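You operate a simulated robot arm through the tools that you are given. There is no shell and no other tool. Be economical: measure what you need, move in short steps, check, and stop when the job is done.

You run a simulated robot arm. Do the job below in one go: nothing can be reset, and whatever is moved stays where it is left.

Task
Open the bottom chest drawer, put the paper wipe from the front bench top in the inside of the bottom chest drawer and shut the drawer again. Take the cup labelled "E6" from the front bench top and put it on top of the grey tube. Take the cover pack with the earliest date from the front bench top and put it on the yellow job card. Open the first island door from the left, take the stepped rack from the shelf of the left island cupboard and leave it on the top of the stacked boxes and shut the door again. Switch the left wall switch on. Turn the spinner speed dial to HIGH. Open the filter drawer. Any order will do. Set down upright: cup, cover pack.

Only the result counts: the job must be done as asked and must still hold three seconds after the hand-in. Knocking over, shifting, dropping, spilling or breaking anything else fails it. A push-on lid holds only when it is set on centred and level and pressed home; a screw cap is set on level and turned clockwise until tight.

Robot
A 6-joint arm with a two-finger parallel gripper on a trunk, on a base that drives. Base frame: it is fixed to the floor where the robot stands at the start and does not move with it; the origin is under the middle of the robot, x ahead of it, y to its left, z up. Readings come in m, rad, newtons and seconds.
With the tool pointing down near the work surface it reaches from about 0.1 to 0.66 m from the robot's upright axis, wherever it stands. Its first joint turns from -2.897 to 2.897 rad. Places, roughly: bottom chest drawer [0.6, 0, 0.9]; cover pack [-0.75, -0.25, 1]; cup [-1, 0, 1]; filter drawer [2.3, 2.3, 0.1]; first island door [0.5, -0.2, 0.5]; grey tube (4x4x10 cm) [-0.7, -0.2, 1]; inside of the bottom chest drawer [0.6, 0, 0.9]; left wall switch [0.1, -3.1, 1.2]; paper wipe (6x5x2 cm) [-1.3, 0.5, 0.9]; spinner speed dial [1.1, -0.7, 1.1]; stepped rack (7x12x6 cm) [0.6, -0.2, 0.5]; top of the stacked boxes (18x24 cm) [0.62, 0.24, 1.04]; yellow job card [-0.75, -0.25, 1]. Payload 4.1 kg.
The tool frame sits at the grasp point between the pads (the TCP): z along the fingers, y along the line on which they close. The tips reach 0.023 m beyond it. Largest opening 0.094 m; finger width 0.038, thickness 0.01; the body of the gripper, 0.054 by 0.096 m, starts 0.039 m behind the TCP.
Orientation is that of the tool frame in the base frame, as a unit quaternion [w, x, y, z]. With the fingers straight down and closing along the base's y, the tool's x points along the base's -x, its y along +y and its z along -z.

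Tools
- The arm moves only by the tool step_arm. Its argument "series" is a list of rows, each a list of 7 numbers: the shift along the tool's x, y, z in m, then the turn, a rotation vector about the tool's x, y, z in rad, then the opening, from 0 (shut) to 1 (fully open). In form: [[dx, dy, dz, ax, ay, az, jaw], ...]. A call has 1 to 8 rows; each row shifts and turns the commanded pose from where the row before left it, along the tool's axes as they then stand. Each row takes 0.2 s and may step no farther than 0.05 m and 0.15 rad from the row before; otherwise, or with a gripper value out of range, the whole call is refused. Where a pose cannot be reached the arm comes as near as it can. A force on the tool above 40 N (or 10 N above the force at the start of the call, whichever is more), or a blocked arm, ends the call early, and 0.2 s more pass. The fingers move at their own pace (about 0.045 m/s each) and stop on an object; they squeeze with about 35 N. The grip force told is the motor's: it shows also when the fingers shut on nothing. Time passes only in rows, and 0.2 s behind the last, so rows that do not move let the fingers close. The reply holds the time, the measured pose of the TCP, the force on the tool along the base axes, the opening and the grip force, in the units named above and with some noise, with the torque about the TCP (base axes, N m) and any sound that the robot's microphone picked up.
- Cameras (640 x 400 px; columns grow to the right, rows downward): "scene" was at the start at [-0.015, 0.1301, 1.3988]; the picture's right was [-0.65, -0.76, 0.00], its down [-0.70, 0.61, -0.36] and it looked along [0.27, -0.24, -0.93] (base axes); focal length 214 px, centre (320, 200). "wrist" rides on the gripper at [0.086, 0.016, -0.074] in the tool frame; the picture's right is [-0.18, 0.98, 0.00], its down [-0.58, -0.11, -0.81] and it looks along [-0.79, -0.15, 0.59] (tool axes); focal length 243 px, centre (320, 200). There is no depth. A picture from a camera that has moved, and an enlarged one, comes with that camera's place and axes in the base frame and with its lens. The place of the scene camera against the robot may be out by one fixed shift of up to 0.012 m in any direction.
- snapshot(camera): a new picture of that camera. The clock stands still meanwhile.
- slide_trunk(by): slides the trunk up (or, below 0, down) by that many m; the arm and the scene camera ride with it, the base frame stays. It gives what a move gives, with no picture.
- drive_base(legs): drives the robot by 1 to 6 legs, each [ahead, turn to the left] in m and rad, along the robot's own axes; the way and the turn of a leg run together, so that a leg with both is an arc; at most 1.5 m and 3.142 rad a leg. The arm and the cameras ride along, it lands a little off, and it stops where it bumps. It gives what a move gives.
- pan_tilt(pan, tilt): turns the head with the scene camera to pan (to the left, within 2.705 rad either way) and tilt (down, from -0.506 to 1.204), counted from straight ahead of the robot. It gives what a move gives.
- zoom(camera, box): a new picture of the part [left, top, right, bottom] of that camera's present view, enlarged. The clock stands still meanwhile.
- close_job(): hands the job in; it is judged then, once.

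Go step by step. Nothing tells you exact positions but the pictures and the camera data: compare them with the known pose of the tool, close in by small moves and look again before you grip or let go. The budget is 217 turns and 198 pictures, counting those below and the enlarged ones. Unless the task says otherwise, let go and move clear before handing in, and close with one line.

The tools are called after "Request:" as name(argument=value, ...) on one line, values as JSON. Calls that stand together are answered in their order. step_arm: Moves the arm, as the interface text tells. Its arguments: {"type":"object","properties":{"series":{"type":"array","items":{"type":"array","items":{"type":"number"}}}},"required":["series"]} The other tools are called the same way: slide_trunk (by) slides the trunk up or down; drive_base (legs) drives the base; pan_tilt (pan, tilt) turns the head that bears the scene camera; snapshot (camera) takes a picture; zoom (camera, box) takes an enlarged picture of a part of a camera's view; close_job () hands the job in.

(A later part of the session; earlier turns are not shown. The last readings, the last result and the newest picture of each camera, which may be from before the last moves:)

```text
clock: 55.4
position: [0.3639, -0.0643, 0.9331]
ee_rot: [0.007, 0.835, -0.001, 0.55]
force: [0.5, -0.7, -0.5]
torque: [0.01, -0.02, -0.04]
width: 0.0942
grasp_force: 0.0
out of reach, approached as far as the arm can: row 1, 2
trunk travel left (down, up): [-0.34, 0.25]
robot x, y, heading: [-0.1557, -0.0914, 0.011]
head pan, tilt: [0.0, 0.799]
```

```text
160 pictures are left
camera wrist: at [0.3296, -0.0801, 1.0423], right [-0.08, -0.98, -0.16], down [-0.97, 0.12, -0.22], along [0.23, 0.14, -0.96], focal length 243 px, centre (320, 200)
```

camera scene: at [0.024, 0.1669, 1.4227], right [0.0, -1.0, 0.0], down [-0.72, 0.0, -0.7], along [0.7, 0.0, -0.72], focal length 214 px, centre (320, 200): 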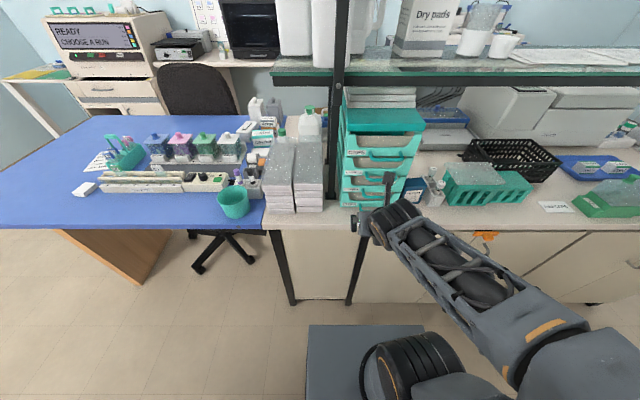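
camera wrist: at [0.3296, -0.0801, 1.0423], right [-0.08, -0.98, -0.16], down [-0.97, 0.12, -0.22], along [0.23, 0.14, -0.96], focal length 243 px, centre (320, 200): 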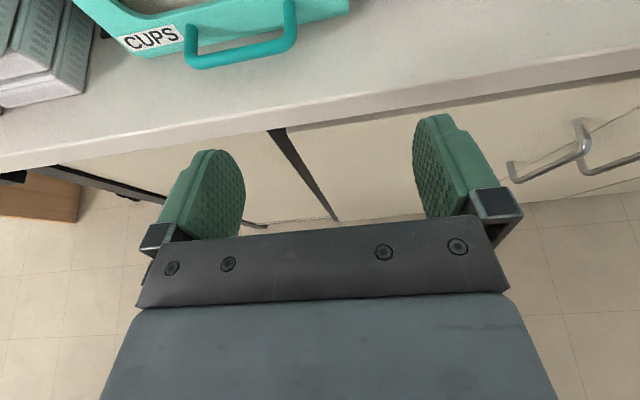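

Request:
step_arm(series=[[0, -0.025, 0, 0, 0, 0, 1], [0, -0.025, 0, 0, 0, 0, 1], [0.0152, 0, 0.0435, 0, 0, 0, 1]])

Request:
snapshot(camera="wrist")

Request:
pan_tilt(pan=-0.1, tilt=0.8)

Request:
snapshot(camera="scene")

```text
clock: 56.2
position: [0.4095, -0.0126, 0.9266]
ee_rot: [0.004, 0.834, 0.001, 0.552]
force: [-0.4, 0.6, 1.2]
torque: [0.02, 0.04, -0.01]
width: 0.094
grasp_force: 0.0
trunk travel left (down, up): [-0.34, 0.25]
robot x, y, heading: [-0.1582, -0.0935, 0.009]
head pan, tilt: [0.0, 0.799]
```

```text
159 pictures are left
camera wrist: at [0.3755, -0.0302, 1.036], right [-0.07, -0.98, -0.16], down [-0.97, 0.11, -0.22], along [0.23, 0.14, -0.96], focal length 243 px, centre (320, 200)
```

wrist: 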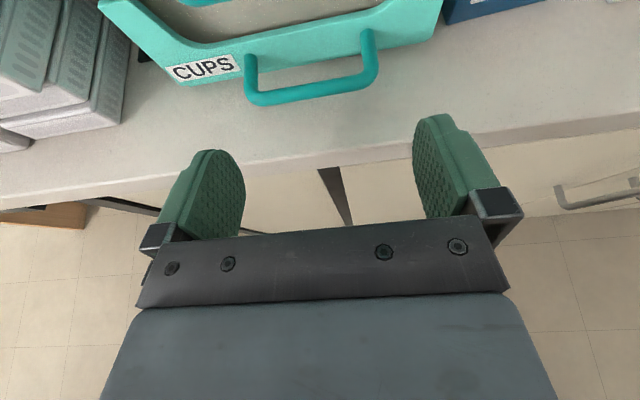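

```text
clock: 56.9
position: [0.4102, -0.0122, 0.9275]
ee_rot: [0.004, 0.834, 0.0, 0.551]
force: [-0.9, 0.5, -0.3]
torque: [0.01, 0.02, 0.01]
width: 0.0937
grasp_force: 0.0
trunk travel left (down, up): [-0.34, 0.25]
robot x, y, heading: [-0.1538, -0.0939, 0.007]
head pan, tilt: [-0.099, 0.799]
```

```text
158 pictures are left
camera scene: at [-0.1322, 0.0647, 1.3665], right [-0.09, -1.0, 0.0], down [-0.71, 0.06, -0.7], along [0.69, -0.06, -0.72], focal length 214 px, centre (320, 200)
```

scene: 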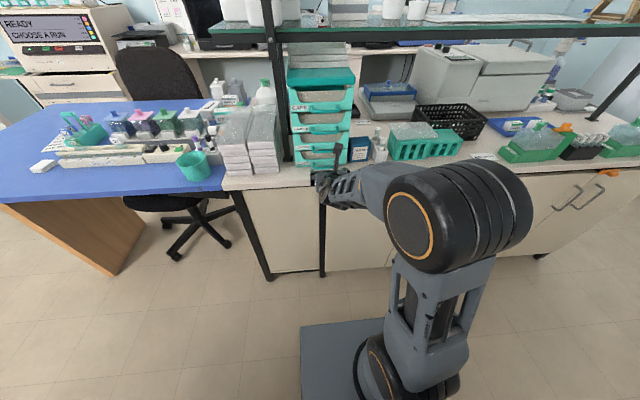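

Request:
step_arm(series=[[0.013, 0, 0.0243, 0, 0, 0, 1], [0.013, 0, 0.0243, 0, 0, 0, 1]])

Request:
snapshot(camera="wrist")

```text
clock: 57.5
position: [0.4655, -0.012, 0.9328]
ee_rot: [0.004, 0.834, 0.001, 0.552]
force: [-0.8, 0.2, 0.4]
torque: [-0.02, -0.02, -0.03]
width: 0.0941
grasp_force: 0.0
trunk travel left (down, up): [-0.34, 0.25]
robot x, y, heading: [-0.1558, -0.0959, 0.009]
head pan, tilt: [-0.099, 0.799]
```

```text
157 pictures are left
camera wrist: at [0.431, -0.03, 1.0408], right [-0.07, -0.98, -0.16], down [-0.97, 0.11, -0.22], along [0.23, 0.14, -0.96], focal length 243 px, centre (320, 200)
```

wrist: 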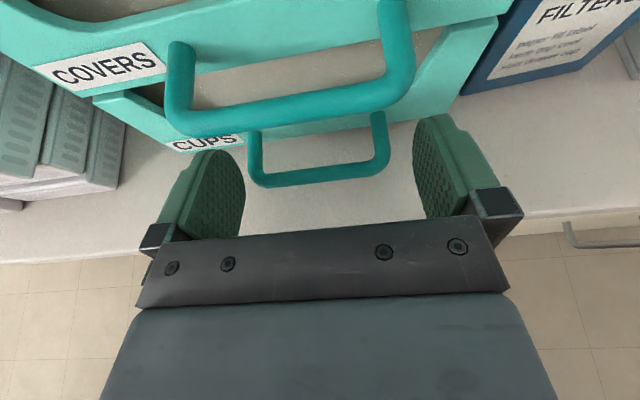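

Request:
step_arm(series=[[-0.0057, 0, 0.0097, 0, 0, 0, 1], [-0.0057, 0, 0.0097, 0, 0, 0, 1]])

Request:
snapshot(camera="wrist")

```text
clock: 58.1
position: [0.478, -0.0107, 0.915]
ee_rot: [0.003, 0.834, 0.003, 0.552]
force: [-2.6, 13.6, 4.8]
torque: [0.42, -0.1, 0.43]
width: 0.0941
grasp_force: 0.2
trunk travel left (down, up): [-0.34, 0.25]
robot x, y, heading: [-0.1546, -0.0962, 0.007]
head pan, tilt: [-0.099, 0.799]
```

```text
156 pictures are left
camera wrist: at [0.4436, -0.0277, 1.0241], right [-0.07, -0.98, -0.16], down [-0.97, 0.11, -0.22], along [0.24, 0.14, -0.96], focal length 243 px, centre (320, 200)
```

wrist: 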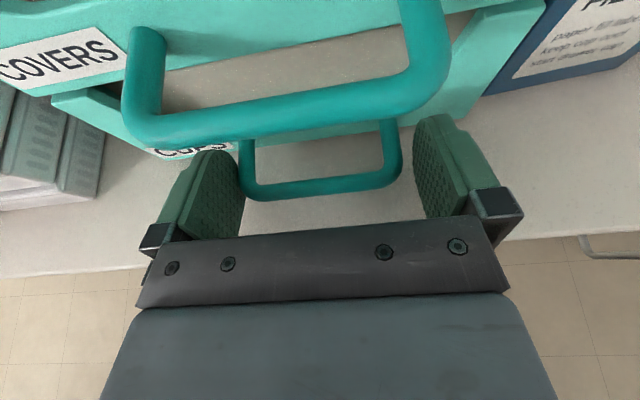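

Request:
step_arm(series=[[0, -0.008, 0, 0, 0, 0, 1], [0, 0, 0, 0, 0, 0, 0.6], [0, 0, 0, 0, 0, 0, 0.6], [0, 0, 0, 0, 0, 0, 0.6]])

Request:
snapshot(camera="wrist")

```text
clock: 59.1
position: [0.4785, -0.0084, 0.9139]
ee_rot: [0.004, 0.835, -0.001, 0.55]
force: [0.0, -22.4, -7.6]
torque: [-0.65, -0.18, -0.8]
width: 0.0884
grasp_force: 44.9
trunk travel left (down, up): [-0.34, 0.25]
robot x, y, heading: [-0.1529, -0.0917, 0.005]
head pan, tilt: [-0.099, 0.799]
```

```text
155 pictures are left
camera wrist: at [0.4443, -0.0252, 1.0225], right [-0.08, -0.98, -0.16], down [-0.97, 0.11, -0.22], along [0.23, 0.14, -0.96], focal length 243 px, centre (320, 200)
```

wrist: 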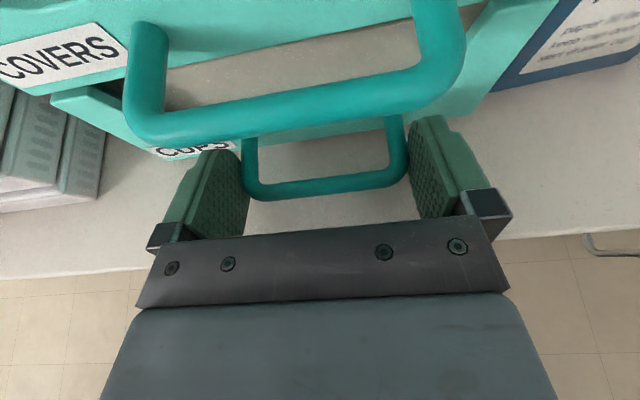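

Request:
step_arm(series=[[0, 0.004, 0, 0, 0, 0, 0.6], [-0.0078, 0, -0.0184, 0, 0, 0, 0.6], [-0.0117, 0, -0.0276, 0, 0, 0, 0.6], [-0.0117, 0, -0.0276, 0, 0, 0, 0.6]])

Request:
snapshot(camera="wrist")

```text
clock: 60.1
position: [0.3983, -0.007, 0.9133]
ee_rot: [0.004, 0.836, 0.002, 0.549]
force: [-0.7, -7.0, -18.9]
torque: [0.55, 0.66, 0.53]
width: 0.0882
grasp_force: 45.2
trunk travel left (down, up): [-0.34, 0.25]
robot x, y, heading: [-0.1515, -0.0953, 0.01]
head pan, tilt: [-0.099, 0.799]
```

```text
154 pictures are left
camera wrist: at [0.3648, -0.0253, 1.023], right [-0.07, -0.98, -0.16], down [-0.97, 0.11, -0.21], along [0.23, 0.14, -0.96], focal length 243 px, centre (320, 200)
```

wrist: 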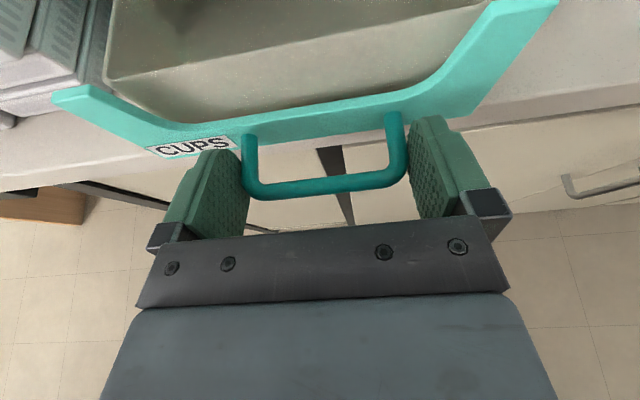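

Request:
step_arm(series=[[-0.0127, 0, -0.0225, 0, 0, 0, 0.6], [-0.0107, 0, -0.0226, 0, 0, 0, 0.6]])

Request:
step_arm(series=[[0, 0, 0, 0, 0, 0, 1], [0, 0, 0, 0, 0, 0, 1], [0, 0, 0, 0, 0, 0, 1]])

Request:
snapshot(camera="wrist")

```text
clock: 60.7
position: [0.3474, -0.0079, 0.9144]
ee_rot: [0.003, 0.834, 0.002, 0.552]
force: [-0.2, 2.7, -3.2]
torque: [-0.23, 1.13, -0.05]
width: 0.0882
grasp_force: 44.8
trunk travel left (down, up): [-0.34, 0.25]
robot x, y, heading: [-0.1517, -0.0924, 0.01]
head pan, tilt: [-0.099, 0.799]
```

```text
clock: 61.5
position: [0.3481, -0.0084, 0.9127]
ee_rot: [0.003, 0.834, 0.002, 0.552]
force: [-0.1, 0.4, 0.0]
torque: [-0.02, -0.03, 0.04]
width: 0.0941
grasp_force: 0.0
trunk travel left (down, up): [-0.34, 0.25]
robot x, y, heading: [-0.1568, -0.095, 0.008]
head pan, tilt: [-0.099, 0.799]
```

```text
153 pictures are left
camera wrist: at [0.3131, -0.0268, 1.0217], right [-0.07, -0.98, -0.16], down [-0.97, 0.11, -0.22], along [0.23, 0.14, -0.96], focal length 243 px, centre (320, 200)
```

wrist: 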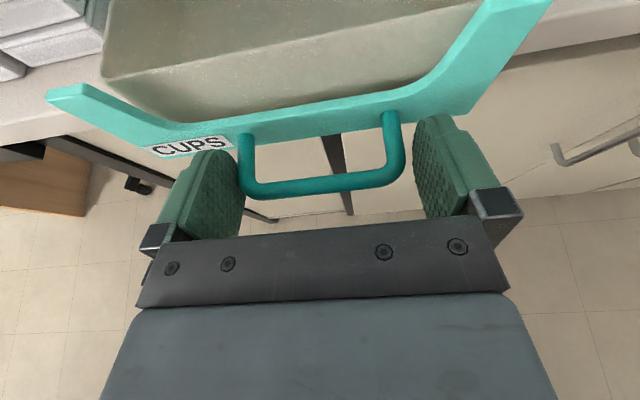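

The drawer is open. I back the hand out and bring the tool back to vertical for travelling.

Request:
step_arm(series=[[-0.0175, 0, -0.0414, 0, 0, 0, 1], [-0.0175, 0, -0.0414, 0, 0, 0, 1], [0.03, 0, -0.025, 0, 0, 0, 1], [0.03, 0, -0.025, 0, -0.15, 0, 1], [0.03, 0, 0, 0, -0.15, 0, 1], [0.03, 0, 0, 0, -0.15, 0, 1], [0, 0, 0, 0, -0.15, 0, 1], [0, 0, 0, 0, -0.15, 0, 1]])

Request:
step_arm(series=[[0, 0, 0, 0, -0.15, 0, 0.8], [0, 0, 0, 0, -0.15, 0, 0.8], [0, 0, 0, 0, -0.11, 0, 0.8]])

Request:
snapshot(camera="scene")

```text
clock: 63.3
position: [0.3015, 0.0057, 1.0482]
ee_rot: [0.004, 0.979, -0.001, 0.206]
force: [-0.9, -1.0, 0.3]
torque: [0.01, 0.02, 0.04]
width: 0.0938
grasp_force: 0.1
out of reach, approached as far as the arm can: row 2
trunk travel left (down, up): [-0.34, 0.25]
robot x, y, heading: [-0.1515, -0.0906, 0.01]
head pan, tilt: [-0.099, 0.799]
```

```text
clock: 64.1
position: [0.3016, 0.0062, 1.0492]
ee_rot: [0.004, 1.0, 0.0, 0.004]
force: [-0.3, 0.2, -0.7]
torque: [0.02, -0.01, 0.03]
width: 0.0751
grasp_force: 0.0
trunk travel left (down, up): [-0.34, 0.25]
robot x, y, heading: [-0.152, -0.0924, 0.009]
head pan, tilt: [-0.099, 0.799]
```

```text
152 pictures are left
camera scene: at [-0.1321, 0.0646, 1.3665], right [-0.09, -1.0, 0.0], down [-0.71, 0.06, -0.7], along [0.69, -0.06, -0.72], focal length 214 px, centre (320, 200)
```

scene: 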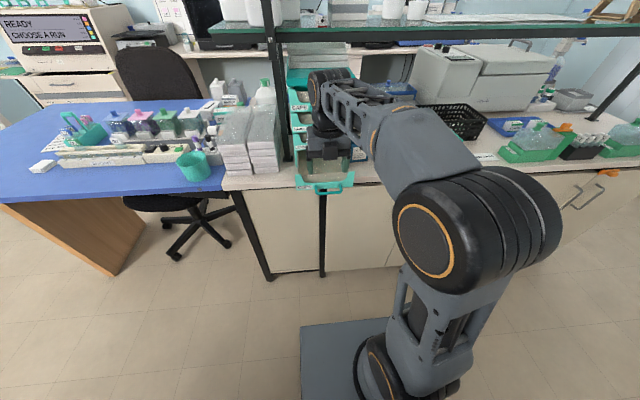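

Driving round the bench's near end towards its far side.

Request:
drive_base(legs=[[-0.02, 0], [0, -1.571], [0.85, 0], [0, -1.571], [0.4, 0]])

Request:
pan_tilt(pan=0, tilt=0.5)

Request:
snapshot(camera="scene")

```text
clock: 78.8
position: [-1.0356, -1.0508, 1.0493]
ee_rot: [-0.005, 0.004, 1.0, 0.003]
force: [1.0, 1.1, -0.4]
torque: [-0.02, -0.01, -0.02]
width: 0.075
grasp_force: 0.1
trunk travel left (down, up): [-0.34, 0.25]
robot x, y, heading: [-0.5788, -0.957, -3.135]
head pan, tilt: [-0.099, 0.799]
```

```text
clock: 79.5
position: [-1.0351, -1.0514, 1.0487]
ee_rot: [-0.004, 0.003, 1.0, 0.004]
force: [-0.8, 0.1, -0.2]
torque: [-0.01, -0.02, 0.0]
width: 0.0751
grasp_force: 0.2
trunk travel left (down, up): [-0.34, 0.25]
robot x, y, heading: [-0.5788, -0.9511, -3.136]
head pan, tilt: [0.0, 0.499]
```

```text
151 pictures are left
camera scene: at [-0.6062, -1.1187, 1.3924], right [-0.01, 1.0, 0.0], down [0.48, 0.0, -0.88], along [-0.88, -0.01, -0.48], focal length 214 px, centre (320, 200)
```

scene: 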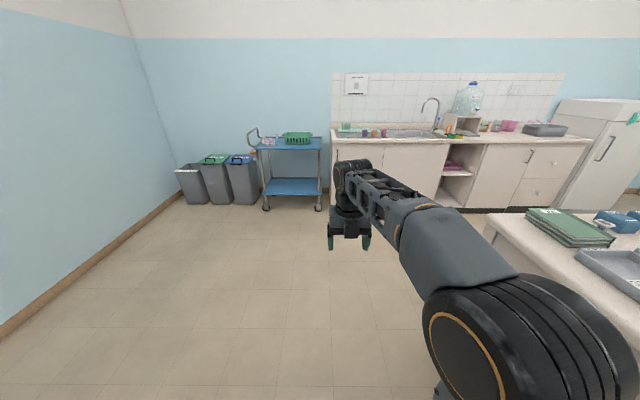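

Request:
drive_base(legs=[[1.25, 0], [0, -1.571], [1.2, 0]])

Request:
slide_trunk(by=0.2)

Request:
pan_tilt(pan=-0.9, tilt=0.6)

Request:
snapshot(camera="scene")

```text
clock: 95.3
position: [-1.9978, 0.6833, 1.0488]
ee_rot: [0.0, 0.697, 0.717, 0.005]
force: [-0.8, -0.4, -0.4]
torque: [-0.01, -0.02, 0.01]
width: 0.0754
grasp_force: 0.1
trunk travel left (down, up): [-0.34, 0.25]
robot x, y, heading: [-1.881, 0.2307, 1.613]
head pan, tilt: [0.0, 0.499]
```

```text
clock: 97.5
position: [-1.9959, 0.6824, 1.2488]
ee_rot: [0.0, 0.697, 0.717, 0.005]
force: [0.0, 0.5, 0.3]
torque: [-0.01, 0.01, 0.03]
width: 0.075
grasp_force: 0.1
trunk travel left (down, up): [-0.54, 0.05]
robot x, y, heading: [-1.8807, 0.2265, 1.614]
head pan, tilt: [0.0, 0.499]
```

```text
clock: 98.7
position: [-1.9973, 0.6824, 1.2483]
ee_rot: [-0.002, 0.697, 0.717, 0.006]
force: [0.8, 0.0, 0.4]
torque: [-0.01, -0.01, 0.0]
width: 0.0751
grasp_force: 0.0
trunk travel left (down, up): [-0.54, 0.05]
robot x, y, heading: [-1.883, 0.2325, 1.613]
head pan, tilt: [-0.901, 0.6]
```

```text
150 pictures are left
camera scene: at [-1.9768, 0.2212, 1.5834], right [0.65, -0.76, 0.0], down [-0.43, -0.37, -0.83], along [0.62, 0.54, -0.56], focal length 214 px, centre (320, 200)
```

scene: 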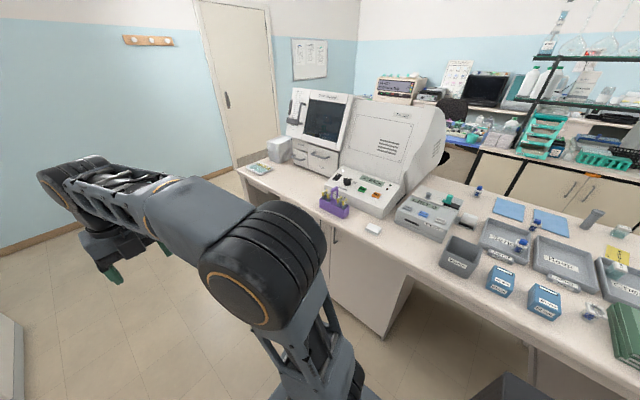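

Request:
drive_base(legs=[[0.2, 0], [0, -1.613]])

Request:
pan_tilt(pan=0, tilt=0.7)

Request:
snapshot(camera="scene")

```text
clock: 104.3
position: [-1.4323, 0.5186, 1.2497]
ee_rot: [0.004, 1.0, -0.017, 0.005]
force: [0.2, -0.2, -0.4]
torque: [0.0, 0.01, 0.01]
width: 0.075
grasp_force: 0.1
trunk travel left (down, up): [-0.54, 0.05]
robot x, y, heading: [-1.8901, 0.4306, -0.025]
head pan, tilt: [-0.901, 0.6]
```

```text
clock: 105.5
position: [-1.4326, 0.5165, 1.2484]
ee_rot: [0.004, 1.0, -0.018, 0.005]
force: [0.0, -0.5, 0.3]
torque: [-0.03, 0.0, -0.02]
width: 0.0752
grasp_force: 0.0
trunk travel left (down, up): [-0.54, 0.05]
robot x, y, heading: [-1.892, 0.4349, -0.022]
head pan, tilt: [0.0, 0.7]
```

```text
149 pictures are left
camera scene: at [-1.8595, 0.5984, 1.5748], right [-0.02, -1.0, 0.0], down [-0.64, 0.01, -0.77], along [0.76, -0.02, -0.64], focal length 214 px, centre (320, 200)
```

scene: 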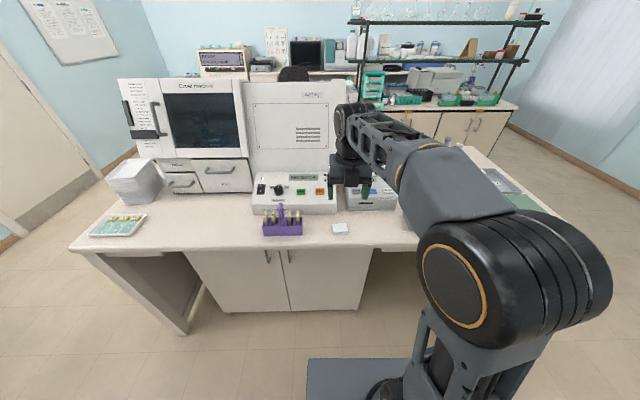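

Request:
drive_base(legs=[[0.15, 0]])

Request:
step_arm(series=[[0.034, 0.01, 0.04, 0, 0, 0, 1], [0, 0, 0.045, 0, 0, 0, 1], [0, 0, 0.045, 0, 0, 0, 1], [0, 0, 0.045, 0, 0, 0, 1]])

Request:
snapshot(camera="wrist")

Request:
zoom(camera="scene", box=[260, 160, 420, 260])

```text
clock: 106.8
position: [-1.282, 0.5144, 1.2492]
ee_rot: [0.004, 1.0, -0.018, 0.004]
force: [0.8, 0.5, 0.6]
torque: [-0.05, 0.04, -0.02]
width: 0.0753
grasp_force: 0.1
trunk travel left (down, up): [-0.54, 0.05]
robot x, y, heading: [-1.7428, 0.4305, -0.02]
head pan, tilt: [0.0, 0.7]
```

```text
refused: row 1 steps farther than a row can; nothing moved
```

```text
148 pictures are left
camera wrist: at [-1.1972, 0.4934, 1.3237], right [-0.22, -0.98, 0.01], down [-0.58, 0.14, 0.8], along [-0.78, 0.17, -0.6], focal length 243 px, centre (320, 200)
```

wrist: 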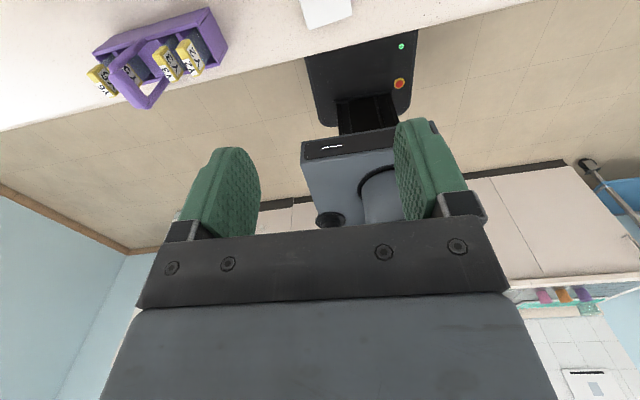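

```text
4.00 times, centred on (340, 210) of scene
camera zoom: at [-1.7096, 0.5951, 1.5748], right [-0.02, -1.0, 0.0], down [-0.64, 0.01, -0.76], along [0.76, -0.02, -0.64], focal length 858 px, centre (240, 160)
```

zoom: 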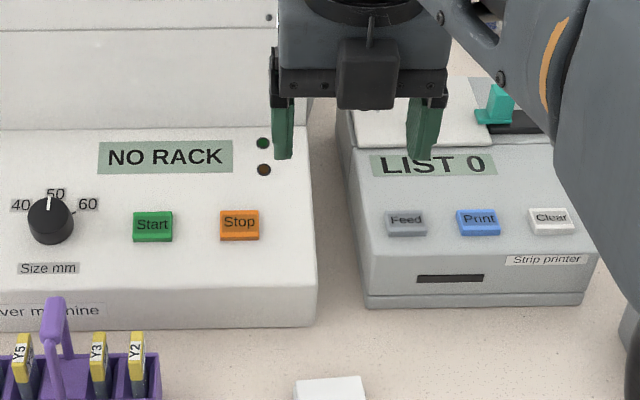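

Request:
step_arm(series=[[0.017, 0.008, 0.04, 0, 0, 0, 1], [0.015, 0.008, 0.04, 0, 0, 0, 1], [0, 0, 0.045, 0, 0, 0, 1], [0, 0, 0.045, 0, 0, 0, 1], [0, 0, 0.045, 0, 0, 0, 1], [0, 0, 0.03, 0, 0, 0, 1]])

Request:
snapshot(camera="wrist")

Request:
zoom(camera="scene", box=[260, 180, 420, 280])

```text
clock: 108.2
position: [-1.2507, 0.4973, 1.0025]
ee_rot: [0.004, 1.0, -0.019, 0.005]
force: [0.3, -0.3, 0.2]
torque: [-0.02, -0.01, 0.04]
width: 0.0942
grasp_force: 0.0
trunk travel left (down, up): [-0.54, 0.05]
robot x, y, heading: [-1.7395, 0.43, -0.021]
head pan, tilt: [0.0, 0.7]
```

```text
146 pictures are left
camera wrist: at [-1.1655, 0.4765, 1.0778], right [-0.22, -0.98, 0.01], down [-0.58, 0.14, 0.8], along [-0.78, 0.17, -0.6], focal length 243 px, centre (320, 200)
```

wrist: 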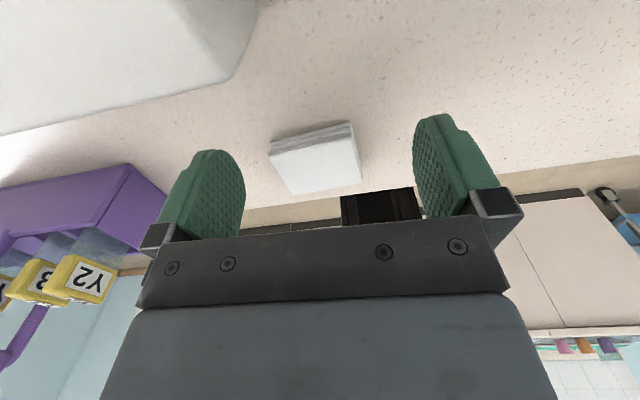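

```text
4.00 times, centred on (340, 230) of scene
camera zoom: at [-1.7104, 0.5951, 1.5748], right [-0.02, -1.0, 0.0], down [-0.64, 0.01, -0.76], along [0.76, -0.02, -0.64], focal length 858 px, centre (240, 80)
```

zoom: 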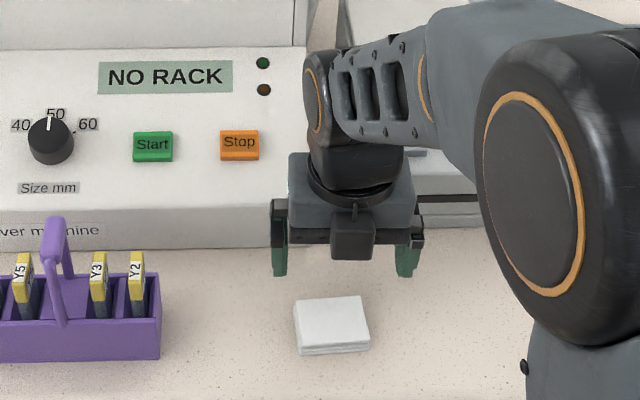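

Request:
step_arm(series=[[-0.031, -0.007, 0, 0, 0, 0, 1], [0, 0, 0.03, 0, 0, 0, 1]])

Request:
snapshot(camera="wrist")

Request:
zoom(camera="scene", box=[260, 180, 420, 280])

```text
clock: 108.8
position: [-1.2826, 0.5036, 0.9738]
ee_rot: [0.005, 1.0, -0.018, 0.004]
force: [0.5, -0.5, 0.1]
torque: [-0.01, -0.02, 0.0]
width: 0.094
grasp_force: 0.1
trunk travel left (down, up): [-0.54, 0.05]
robot x, y, heading: [-1.7422, 0.4298, -0.025]
head pan, tilt: [0.0, 0.7]
```

```text
144 pictures are left
camera wrist: at [-1.1965, 0.4835, 1.0489], right [-0.22, -0.98, 0.01], down [-0.58, 0.14, 0.8], along [-0.78, 0.17, -0.6], focal length 243 px, centre (320, 200)
```

wrist: 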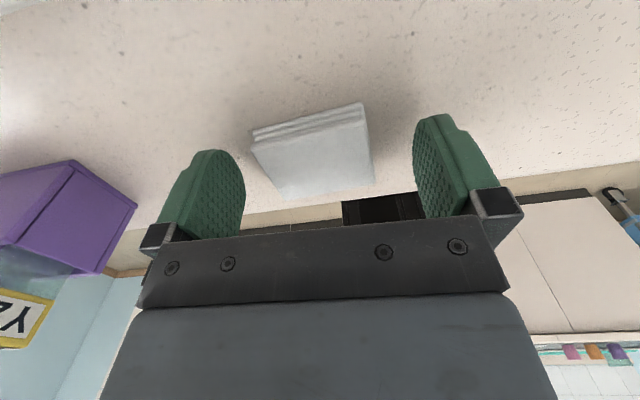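

```text
4.00 times, centred on (340, 230) of scene
camera zoom: at [-1.7105, 0.5952, 1.5748], right [-0.02, -1.0, 0.0], down [-0.64, 0.01, -0.77], along [0.76, -0.02, -0.64], focal length 858 px, centre (240, 80)
```

zoom: 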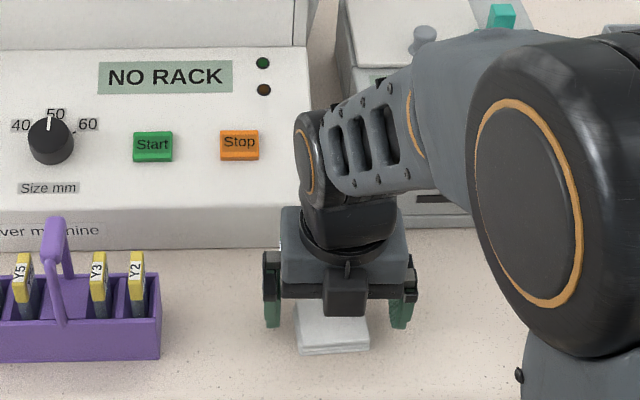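

Request:
step_arm(series=[[0, 0, 0.01, 0, 0, 0, 1], [0, 0, 0.008, 0, 0, 0, 1]])

Request:
zoom(camera="wrist", box=[140, 50, 520, 288])

```text
clock: 109.5
position: [-1.2824, 0.5048, 0.9632]
ee_rot: [0.003, 1.0, -0.018, 0.01]
force: [-13.5, -1.2, 24.8]
torque: [1.18, 0.69, 0.68]
width: 0.0929
grasp_force: 0.2
trunk travel left (down, up): [-0.54, 0.05]
robot x, y, heading: [-1.7378, 0.4335, -0.021]
head pan, tilt: [0.0, 0.7]
stopped in row 2: the force on the tool passed its limit at 50 N (the readings are from after the stop); the commanded pose is now the measured one
```

```text
1.68 times, centred on (330, 169) of wrist
camera zoom: at [-1.1967, 0.4838, 1.0395], right [-0.22, -0.98, 0.0], down [-0.59, 0.13, 0.79], along [-0.77, 0.17, -0.61], focal length 408 px, centre (303, 252)
```

zoom: 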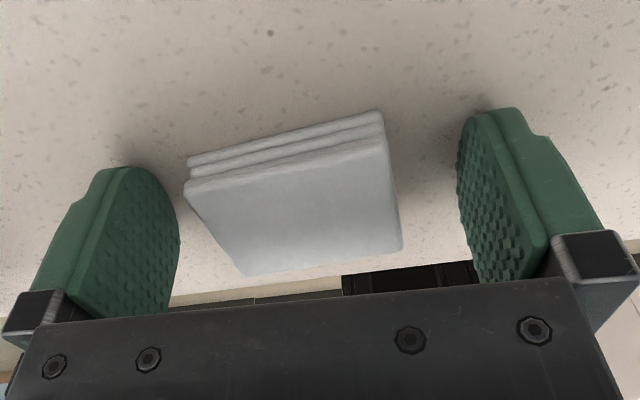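

Request:
step_arm(series=[[0, 0, -0.004, 0, 0, 0, 1], [0, 0, 0, 0, 0, 0, 0.5], [0, 0, 0, 0, 0, 0, 0.5], [0, 0, 0, 0, 0, 0, 0.5], [0, 0, 0, 0, 0, 0, 0.5]])

Request:
step_arm(series=[[0, 0, -0.03, 0, 0, 0, 0.5], [0, 0, -0.04, 0, 0, 0, 0.5], [0, 0, -0.04, 0, 0, 0, 0.5], [0, 0, -0.04, 0, 0, 0, 0.5], [0, 0, -0.04, 0, 0, 0, 0.5]])

Request:
snapshot(camera="wrist")

```text
clock: 110.7
position: [-1.2774, 0.5053, 0.9647]
ee_rot: [0.002, 1.0, -0.017, 0.009]
force: [-0.7, -0.7, -0.4]
torque: [-0.01, 0.01, 0.01]
width: 0.0566
grasp_force: 35.1
trunk travel left (down, up): [-0.54, 0.05]
robot x, y, heading: [-1.7404, 0.4294, -0.021]
head pan, tilt: [0.0, 0.7]
```

```text
clock: 111.9
position: [-1.2839, 0.5067, 1.1545]
ee_rot: [0.002, 1.0, -0.019, 0.008]
force: [-0.1, 0.5, 0.4]
torque: [0.01, -0.02, 0.02]
width: 0.0564
grasp_force: 34.8
trunk travel left (down, up): [-0.54, 0.05]
robot x, y, heading: [-1.7408, 0.4314, -0.02]
head pan, tilt: [0.0, 0.7]
```

```text
141 pictures are left
camera wrist: at [-1.1979, 0.4862, 1.231], right [-0.22, -0.98, 0.0], down [-0.59, 0.13, 0.8], along [-0.78, 0.17, -0.61], focal length 243 px, centre (320, 200)
```

wrist: 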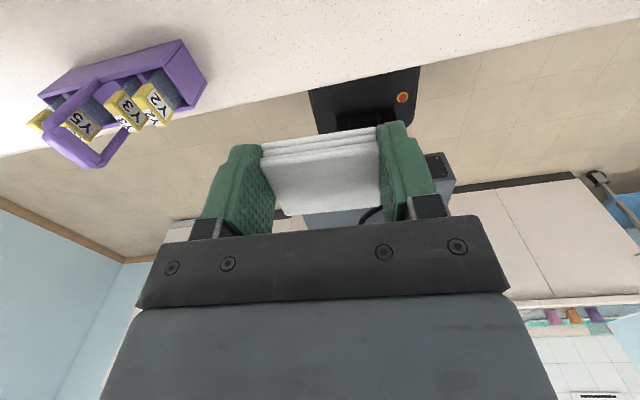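

Wipe held. While on this side I check the labels of the packs and cups again.

Request:
pan_tilt(pan=-0.7, tilt=0.5)

Request:
snapshot(camera="scene")

```text
clock: 112.9
position: [-1.2827, 0.5073, 1.1535]
ee_rot: [0.002, 1.0, -0.018, 0.008]
force: [0.1, 0.7, -0.1]
torque: [-0.01, 0.01, 0.02]
width: 0.0564
grasp_force: 35.4
trunk travel left (down, up): [-0.54, 0.05]
robot x, y, heading: [-1.746, 0.428, -0.021]
head pan, tilt: [-0.7, 0.499]
```

```text
140 pictures are left
camera scene: at [-1.7273, 0.5369, 1.5925], right [-0.66, -0.75, 0.0], down [-0.36, 0.32, -0.88], along [0.66, -0.58, -0.48], focal length 214 px, centre (320, 200)
```

scene: 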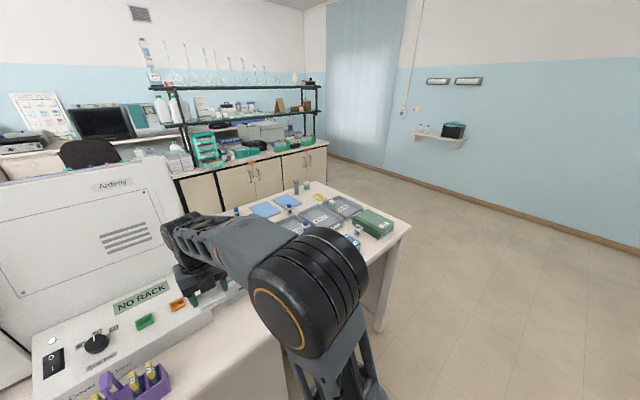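

Request:
drive_base(legs=[[-0.15, 0], [0, -1.55], [1.37, 0], [0, 1.571]])

Request:
step_arm(series=[[0, 0, 0, 0, 0, 0.15, 0.5], [0, 0, 0, 0, 0, 0.15, 0.5], [0, 0, 0, 0, 0, 0.15, 0.5], [0, 0, 0, 0, 0, 0.15, 0.5], [0, 0, 0, 0, 0, 0.15, 0.5], [0, 0, 0, 0, 0, 0.15, 0.5], [0, 0, 0, 0, 0, 0.15, 0.5], [0, 0, 0, 0, 0, 0.15, 0.5]])

Request:
step_arm(series=[[0, 0, 0, 0, 0, 0.15, 0.5], [0, 0, 0, 0, 0, 0.15, 0.5], [0, 0, 0, 0, 0, 0.15, 0.5], [0, 0, 0, 0, 0, 0.15, 0.5], [0, 0, 0, 0, 0, 0.15, 0.5], [0, 0, 0, 0, 0, 0.15, 0.5], [0, 0, 0, 0, 0, 0.15, 0.5], [0, 0, 0, 0, 0, 0.15, 0.5]])

```text
clock: 128.2
position: [-1.3984, -0.8364, 1.1551]
ee_rot: [0.002, 1.0, -0.003, 0.008]
force: [0.2, 0.4, -0.4]
torque: [0.01, 0.01, 0.01]
width: 0.0565
grasp_force: 35.3
trunk travel left (down, up): [-0.54, 0.05]
robot x, y, heading: [-1.8565, -0.9273, 0.006]
head pan, tilt: [-0.7, 0.499]
```

```text
clock: 130.0
position: [-1.3962, -0.8368, 1.1541]
ee_rot: [-0.004, 0.823, -0.568, 0.009]
force: [-0.3, -0.4, 0.0]
torque: [-0.01, 0.01, -0.06]
width: 0.0565
grasp_force: 35.4
trunk travel left (down, up): [-0.54, 0.05]
robot x, y, heading: [-1.8559, -0.9317, 0.008]
head pan, tilt: [-0.7, 0.499]
```

```text
clock: 131.8
position: [-1.3986, -0.8357, 1.1555]
ee_rot: [0.008, -0.359, 0.933, -0.005]
force: [-0.9, -0.4, -0.5]
torque: [-0.01, 0.0, 0.0]
width: 0.0563
grasp_force: 34.5
trunk travel left (down, up): [-0.54, 0.05]
robot x, y, heading: [-1.8541, -0.9263, 0.008]
head pan, tilt: [-0.7, 0.499]
```

Request:
step_arm(series=[[0, 0, 0, 0, 0, 0.15, 0.5], [0, 0, 0, 0, 0, 0.15, 0.5], [0, 0, 0, 0, 0, 0.15, 0.5], [0, 0, 0, 0, 0, 0.15, 0.5], [0, 0, 0, 0, 0, 0.13, 0.5]])

Request:
drive_base(legs=[[1.2, 0], [0.5, 0], [0, 1.563], [0.8, 0]])

```text
clock: 133.0
position: [-1.3978, -0.8364, 1.1542]
ee_rot: [0.009, -0.002, 1.0, -0.002]
force: [-0.8, -0.9, -0.6]
torque: [0.04, -0.01, 0.0]
width: 0.0566
grasp_force: 35.0
trunk travel left (down, up): [-0.54, 0.05]
robot x, y, heading: [-1.8536, -0.9262, 0.004]
head pan, tilt: [-0.7, 0.499]
```

```text
clock: 149.2
position: [-0.2321, 0.3325, 1.1538]
ee_rot: [0.007, -0.699, 0.715, 0.005]
force: [-0.6, -0.2, 0.5]
torque: [-0.01, 0.03, -0.02]
width: 0.0567
grasp_force: 35.1
trunk travel left (down, up): [-0.54, 0.05]
robot x, y, heading: [-0.1534, -0.1258, 1.549]
head pan, tilt: [-0.7, 0.499]
```

Request:
drive_base(legs=[[0, -1.549]])

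Request:
pan_tilt(pan=0, tilt=0.8)

Request:
snapshot(camera="scene")

Request:
snapshot(camera="wrist")

```text
clock: 153.4
position: [0.3057, -0.0364, 1.1542]
ee_rot: [0.009, -0.003, 1.0, -0.001]
force: [0.1, 0.6, -0.5]
torque: [0.01, 0.0, 0.0]
width: 0.0564
grasp_force: 35.0
trunk travel left (down, up): [-0.54, 0.05]
robot x, y, heading: [-0.1543, -0.1294, 0.006]
head pan, tilt: [-0.7, 0.499]
```

```text
clock: 154.4
position: [0.3043, -0.0359, 1.1537]
ee_rot: [0.009, -0.003, 1.0, -0.002]
force: [0.2, 0.6, -0.5]
torque: [0.0, 0.0, 0.0]
width: 0.0567
grasp_force: 35.1
trunk travel left (down, up): [-0.54, 0.05]
robot x, y, heading: [-0.1579, -0.1294, 0.01]
head pan, tilt: [0.0, 0.799]
```

```text
139 pictures are left
camera scene: at [-0.1307, 0.0387, 1.5666], right [0.01, -1.0, 0.0], down [-0.72, 0.0, -0.7], along [0.7, 0.0, -0.72], focal length 214 px, centre (320, 200)
```

scene: 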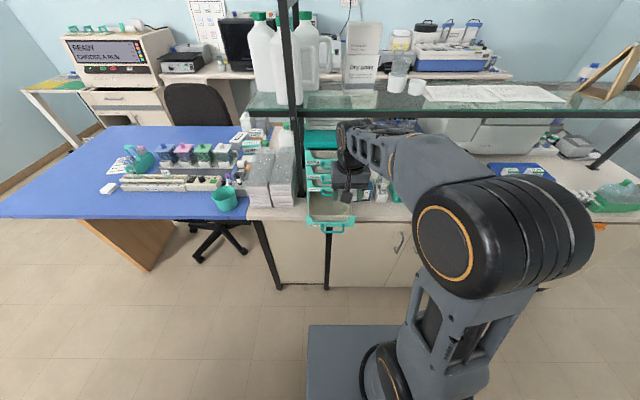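

```text
138 pictures are left
camera wrist: at [0.2166, -0.022, 1.2271], right [0.18, 0.98, 0.0], down [0.57, -0.1, 0.82], along [0.8, -0.15, -0.58], focal length 243 px, centre (320, 200)
```

wrist: 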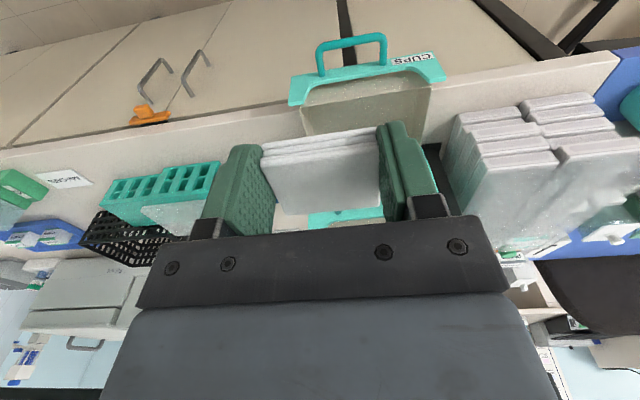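

Request:
step_arm(series=[[-0.027, 0.0105, 0.025, 0, 0, 0, 0.5], [-0.027, 0.0105, 0.025, 0, 0, 0, 0.5], [-0.027, 0.0105, 0.025, 0, 0, 0, 0.5], [-0.027, 0.0105, 0.025, 0, 0, 0, 0.5]])

Request:
snapshot(camera="wrist")

Request:
zoom(camera="scene", box=[240, 110, 400, 260])

```text
clock: 155.4
position: [0.4144, 0.0071, 1.0539]
ee_rot: [0.009, -0.003, 1.0, -0.002]
force: [-0.4, -0.1, 0.4]
torque: [0.03, -0.04, -0.02]
width: 0.0563
grasp_force: 34.8
trunk travel left (down, up): [-0.54, 0.05]
robot x, y, heading: [-0.1518, -0.1309, 0.01]
head pan, tilt: [0.0, 0.799]
```

```text
137 pictures are left
camera wrist: at [0.3261, 0.0213, 1.1266], right [0.18, 0.98, 0.0], down [0.57, -0.1, 0.82], along [0.8, -0.15, -0.58], focal length 243 px, centre (320, 200)
```

wrist: 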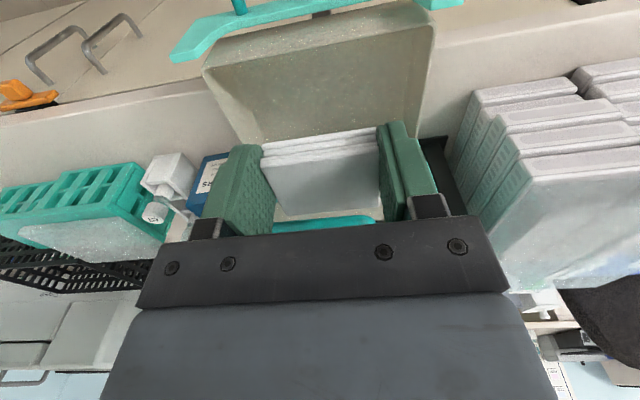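

```text
2.67 times, centred on (320, 185) of scene
camera zoom: at [-0.1301, 0.0391, 1.5665], right [0.01, -1.0, 0.0], down [-0.72, -0.01, -0.7], along [0.7, 0.0, -0.72], focal length 572 px, centre (320, 240)
```

zoom: 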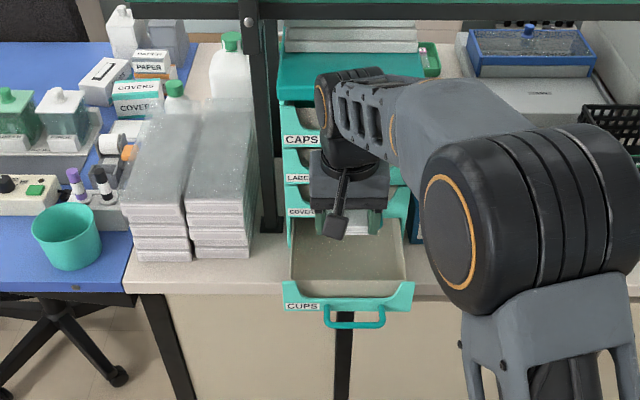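

Request:
step_arm(series=[[0.006, 0, 0.035, 0, 0, 0, 0.5], [0, 0, 0.035, 0, 0, 0, 0.5], [0, 0, 0.03, 0, 0, 0, 0.5]])

Request:
snapshot(camera="wrist")

Request:
zoom(camera="scene", box=[240, 110, 400, 260])

```text
clock: 156.3
position: [0.4145, 0.0073, 0.9658]
ee_rot: [0.02, -0.003, 1.0, 0.001]
force: [1.3, -1.2, 17.7]
torque: [-0.26, 0.13, 0.09]
width: 0.0569
grasp_force: 35.0
trunk travel left (down, up): [-0.54, 0.05]
robot x, y, heading: [-0.156, -0.1294, 0.007]
head pan, tilt: [0.0, 0.799]
stopped in row 3: the force on the tool passed its limit at 43 N (the readings are from after the stop); the commanded pose is now the measured one
```

```text
135 pictures are left
camera wrist: at [0.3247, 0.0209, 1.0369], right [0.18, 0.98, 0.01], down [0.55, -0.11, 0.83], along [0.82, -0.14, -0.56], focal length 243 px, centre (320, 200)
```

wrist: 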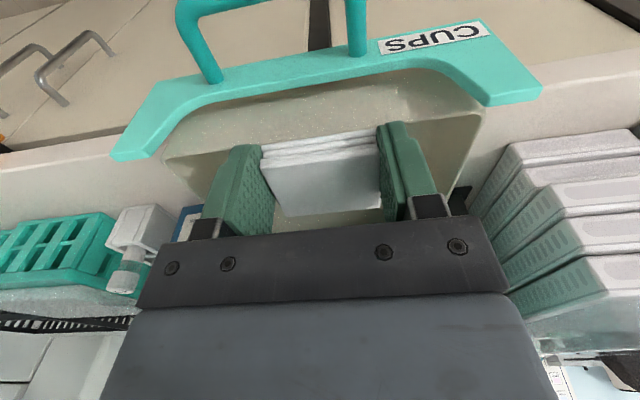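

```text
2.67 times, centred on (320, 185) of scene
camera zoom: at [-0.1308, 0.0383, 1.5668], right [0.01, -1.0, 0.0], down [-0.72, 0.0, -0.7], along [0.7, 0.0, -0.72], focal length 572 px, centre (320, 240)
```

zoom: 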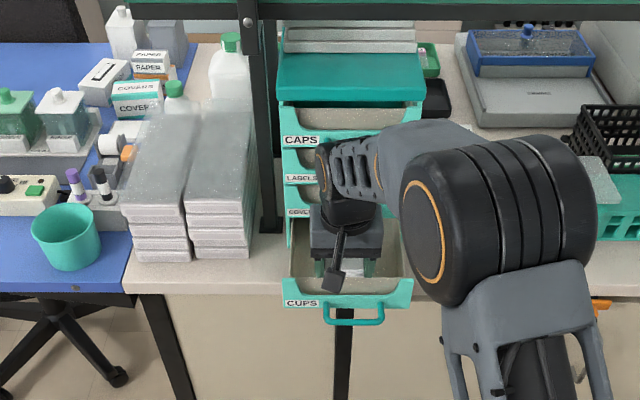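

Request:
step_arm(series=[[0, 0, -0.03, 0, 0, 0, 0.5], [0, 0, -0.03, 0, 0, 0, 0.5]])

Request:
zoom(camera="wrist", box=[180, 0, 480, 188])

Request:
zoom(camera="scene", box=[290, 170, 370, 220])

```text
clock: 156.9
position: [0.4108, 0.0077, 1.0234]
ee_rot: [0.017, -0.004, 1.0, -0.001]
force: [-0.1, 0.3, -0.4]
torque: [-0.03, 0.01, 0.04]
width: 0.0567
grasp_force: 34.5
trunk travel left (down, up): [-0.54, 0.05]
robot x, y, heading: [-0.153, -0.1315, 0.004]
head pan, tilt: [0.0, 0.799]
```

```text
2.13 times, centred on (330, 94) of wrist
camera zoom: at [0.3215, 0.0214, 1.0953], right [0.18, 0.98, 0.01], down [0.56, -0.1, 0.83], along [0.81, -0.14, -0.56], focal length 516 px, centre (299, 426)
```

zoom: 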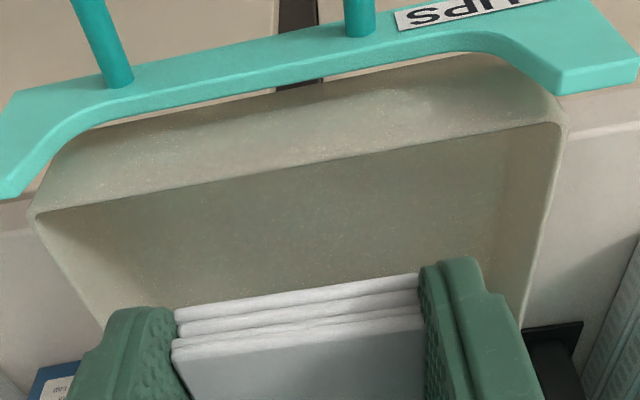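

```text
8.00 times, centred on (330, 195) of scene
camera zoom: at [-0.1308, 0.0388, 1.5664], right [0.01, -1.0, 0.0], down [-0.72, -0.01, -0.7], along [0.7, 0.0, -0.72], focal length 1716 px, centre (240, 240)
```

zoom: 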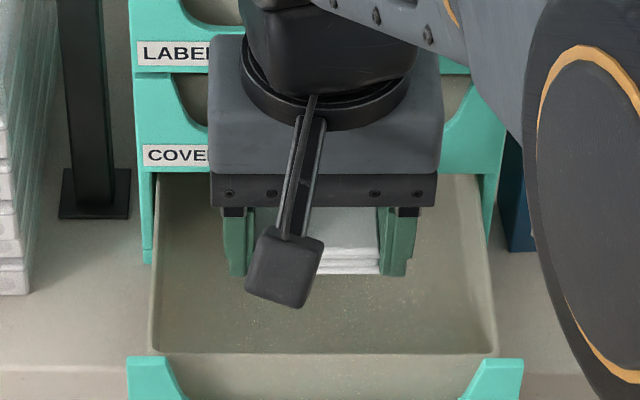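

The contact was the tray's front wall: I need to set the wipe farther in. I tilt the hand forward a little to slip past the upper handles.

Request:
step_arm(series=[[0, 0, 0, 0, -0.15, 0, 0.5], [0, 0, 0, 0, -0.15, 0, 0.5], [0, 0, 0, 0, -0.05, 0, 0.5], [-0.032, 0, 0.0116, 0, 0, 0, 0.5]])

Request:
snapshot(camera="wrist")

```text
clock: 157.9
position: [0.4441, 0.0078, 1.0251]
ee_rot: [0.19, -0.004, 0.982, 0.001]
force: [-0.1, 0.9, 0.0]
torque: [-0.02, 0.04, 0.02]
width: 0.0563
grasp_force: 35.1
trunk travel left (down, up): [-0.54, 0.05]
robot x, y, heading: [-0.1517, -0.1302, 0.009]
head pan, tilt: [0.0, 0.799]
```

```text
131 pictures are left
camera wrist: at [0.337, 0.0218, 1.0614], right [0.16, 0.98, 0.07], down [0.24, -0.11, 0.97], along [0.96, -0.14, -0.25], focal length 243 px, centre (320, 200)
```

wrist: 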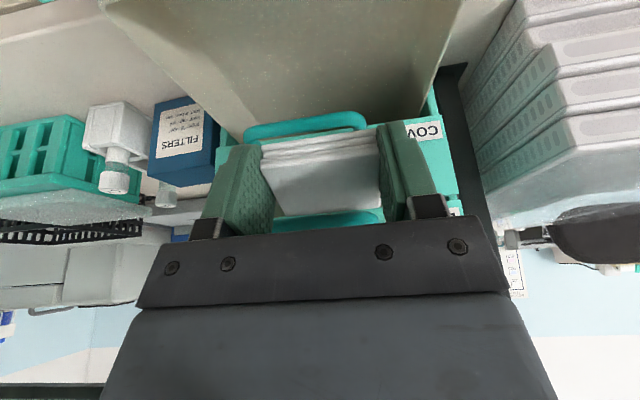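

Request:
step_arm(series=[[0.0156, 0, 0.023, 0, 0, 0, 0.5], [0.01, 0, 0.025, 0, 0, 0, 0.5], [0.009, 0, 0.023, 0, 0, 0, 0.5]])

Request:
snapshot(camera="wrist")

```text
clock: 158.6
position: [0.437, 0.008, 0.9813]
ee_rot: [0.201, -0.003, 0.98, 0.004]
force: [-20.5, -3.6, 21.1]
torque: [-0.04, -0.71, -0.21]
width: 0.0569
grasp_force: 35.1
trunk travel left (down, up): [-0.54, 0.05]
robot x, y, heading: [-0.1551, -0.1283, 0.005]
head pan, tilt: [0.0, 0.799]
stopped in row 3: the force on the tool passed its limit at 48 N (the readings are from after the stop); the commanded pose is now the measured one
```

```text
130 pictures are left
camera wrist: at [0.3298, 0.0214, 1.0154], right [0.16, 0.98, 0.08], down [0.22, -0.11, 0.97], along [0.96, -0.14, -0.23], focal length 243 px, centre (320, 200)
```

wrist: 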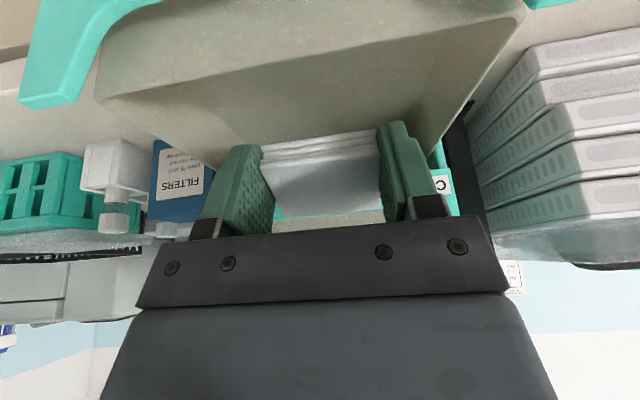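

Request:
step_arm(series=[[-0.01, 0, -0.025, 0, 0, 0, 0.5], [-0.008, 0, -0.02, 0, 0, 0, 0.5], [0, 0, 0, 0, 0.145, 0, 0.5], [0, 0, 0, 0, 0.14, 0, 0.5]])

```text
clock: 159.6
position: [0.4363, 0.0083, 1.027]
ee_rot: [0.059, -0.004, 0.998, 0.003]
force: [-22.5, -2.8, 4.6]
torque: [0.28, -1.94, 0.18]
width: 0.0567
grasp_force: 35.3
trunk travel left (down, up): [-0.54, 0.05]
robot x, y, heading: [-0.1551, -0.129, 0.008]
head pan, tilt: [0.0, 0.799]
```

Request:
step_arm(series=[[0.006, 0, 0, 0, -0.13, 0, 0.5], [0, 0, 0, 0, 0, 0, 0.5]])

```text
clock: 160.2
position: [0.435, 0.0088, 1.0252]
ee_rot: [0.123, -0.003, 0.992, 0.003]
force: [-0.3, -0.4, -0.5]
torque: [-0.02, 0.01, -0.03]
width: 0.0567
grasp_force: 35.3
trunk travel left (down, up): [-0.54, 0.05]
robot x, y, heading: [-0.1554, -0.1266, 0.01]
head pan, tilt: [0.0, 0.799]
```

Request:
step_arm(series=[[0.009, -0.005, 0.024, 0, 0, 0, 0.5], [0.005, 0, 0.02, 0, 0, 0, 0.5], [0.004, 0, 0.0145, 0, 0, 0, 0.5]])

```text
clock: 161.0
position: [0.432, 0.0018, 0.9638]
ee_rot: [0.123, -0.004, 0.992, 0.004]
force: [0.4, -0.3, -1.2]
torque: [-0.02, -0.01, 0.01]
width: 0.0566
grasp_force: 34.8
trunk travel left (down, up): [-0.54, 0.05]
robot x, y, heading: [-0.1544, -0.1244, 0.002]
head pan, tilt: [0.0, 0.799]
```

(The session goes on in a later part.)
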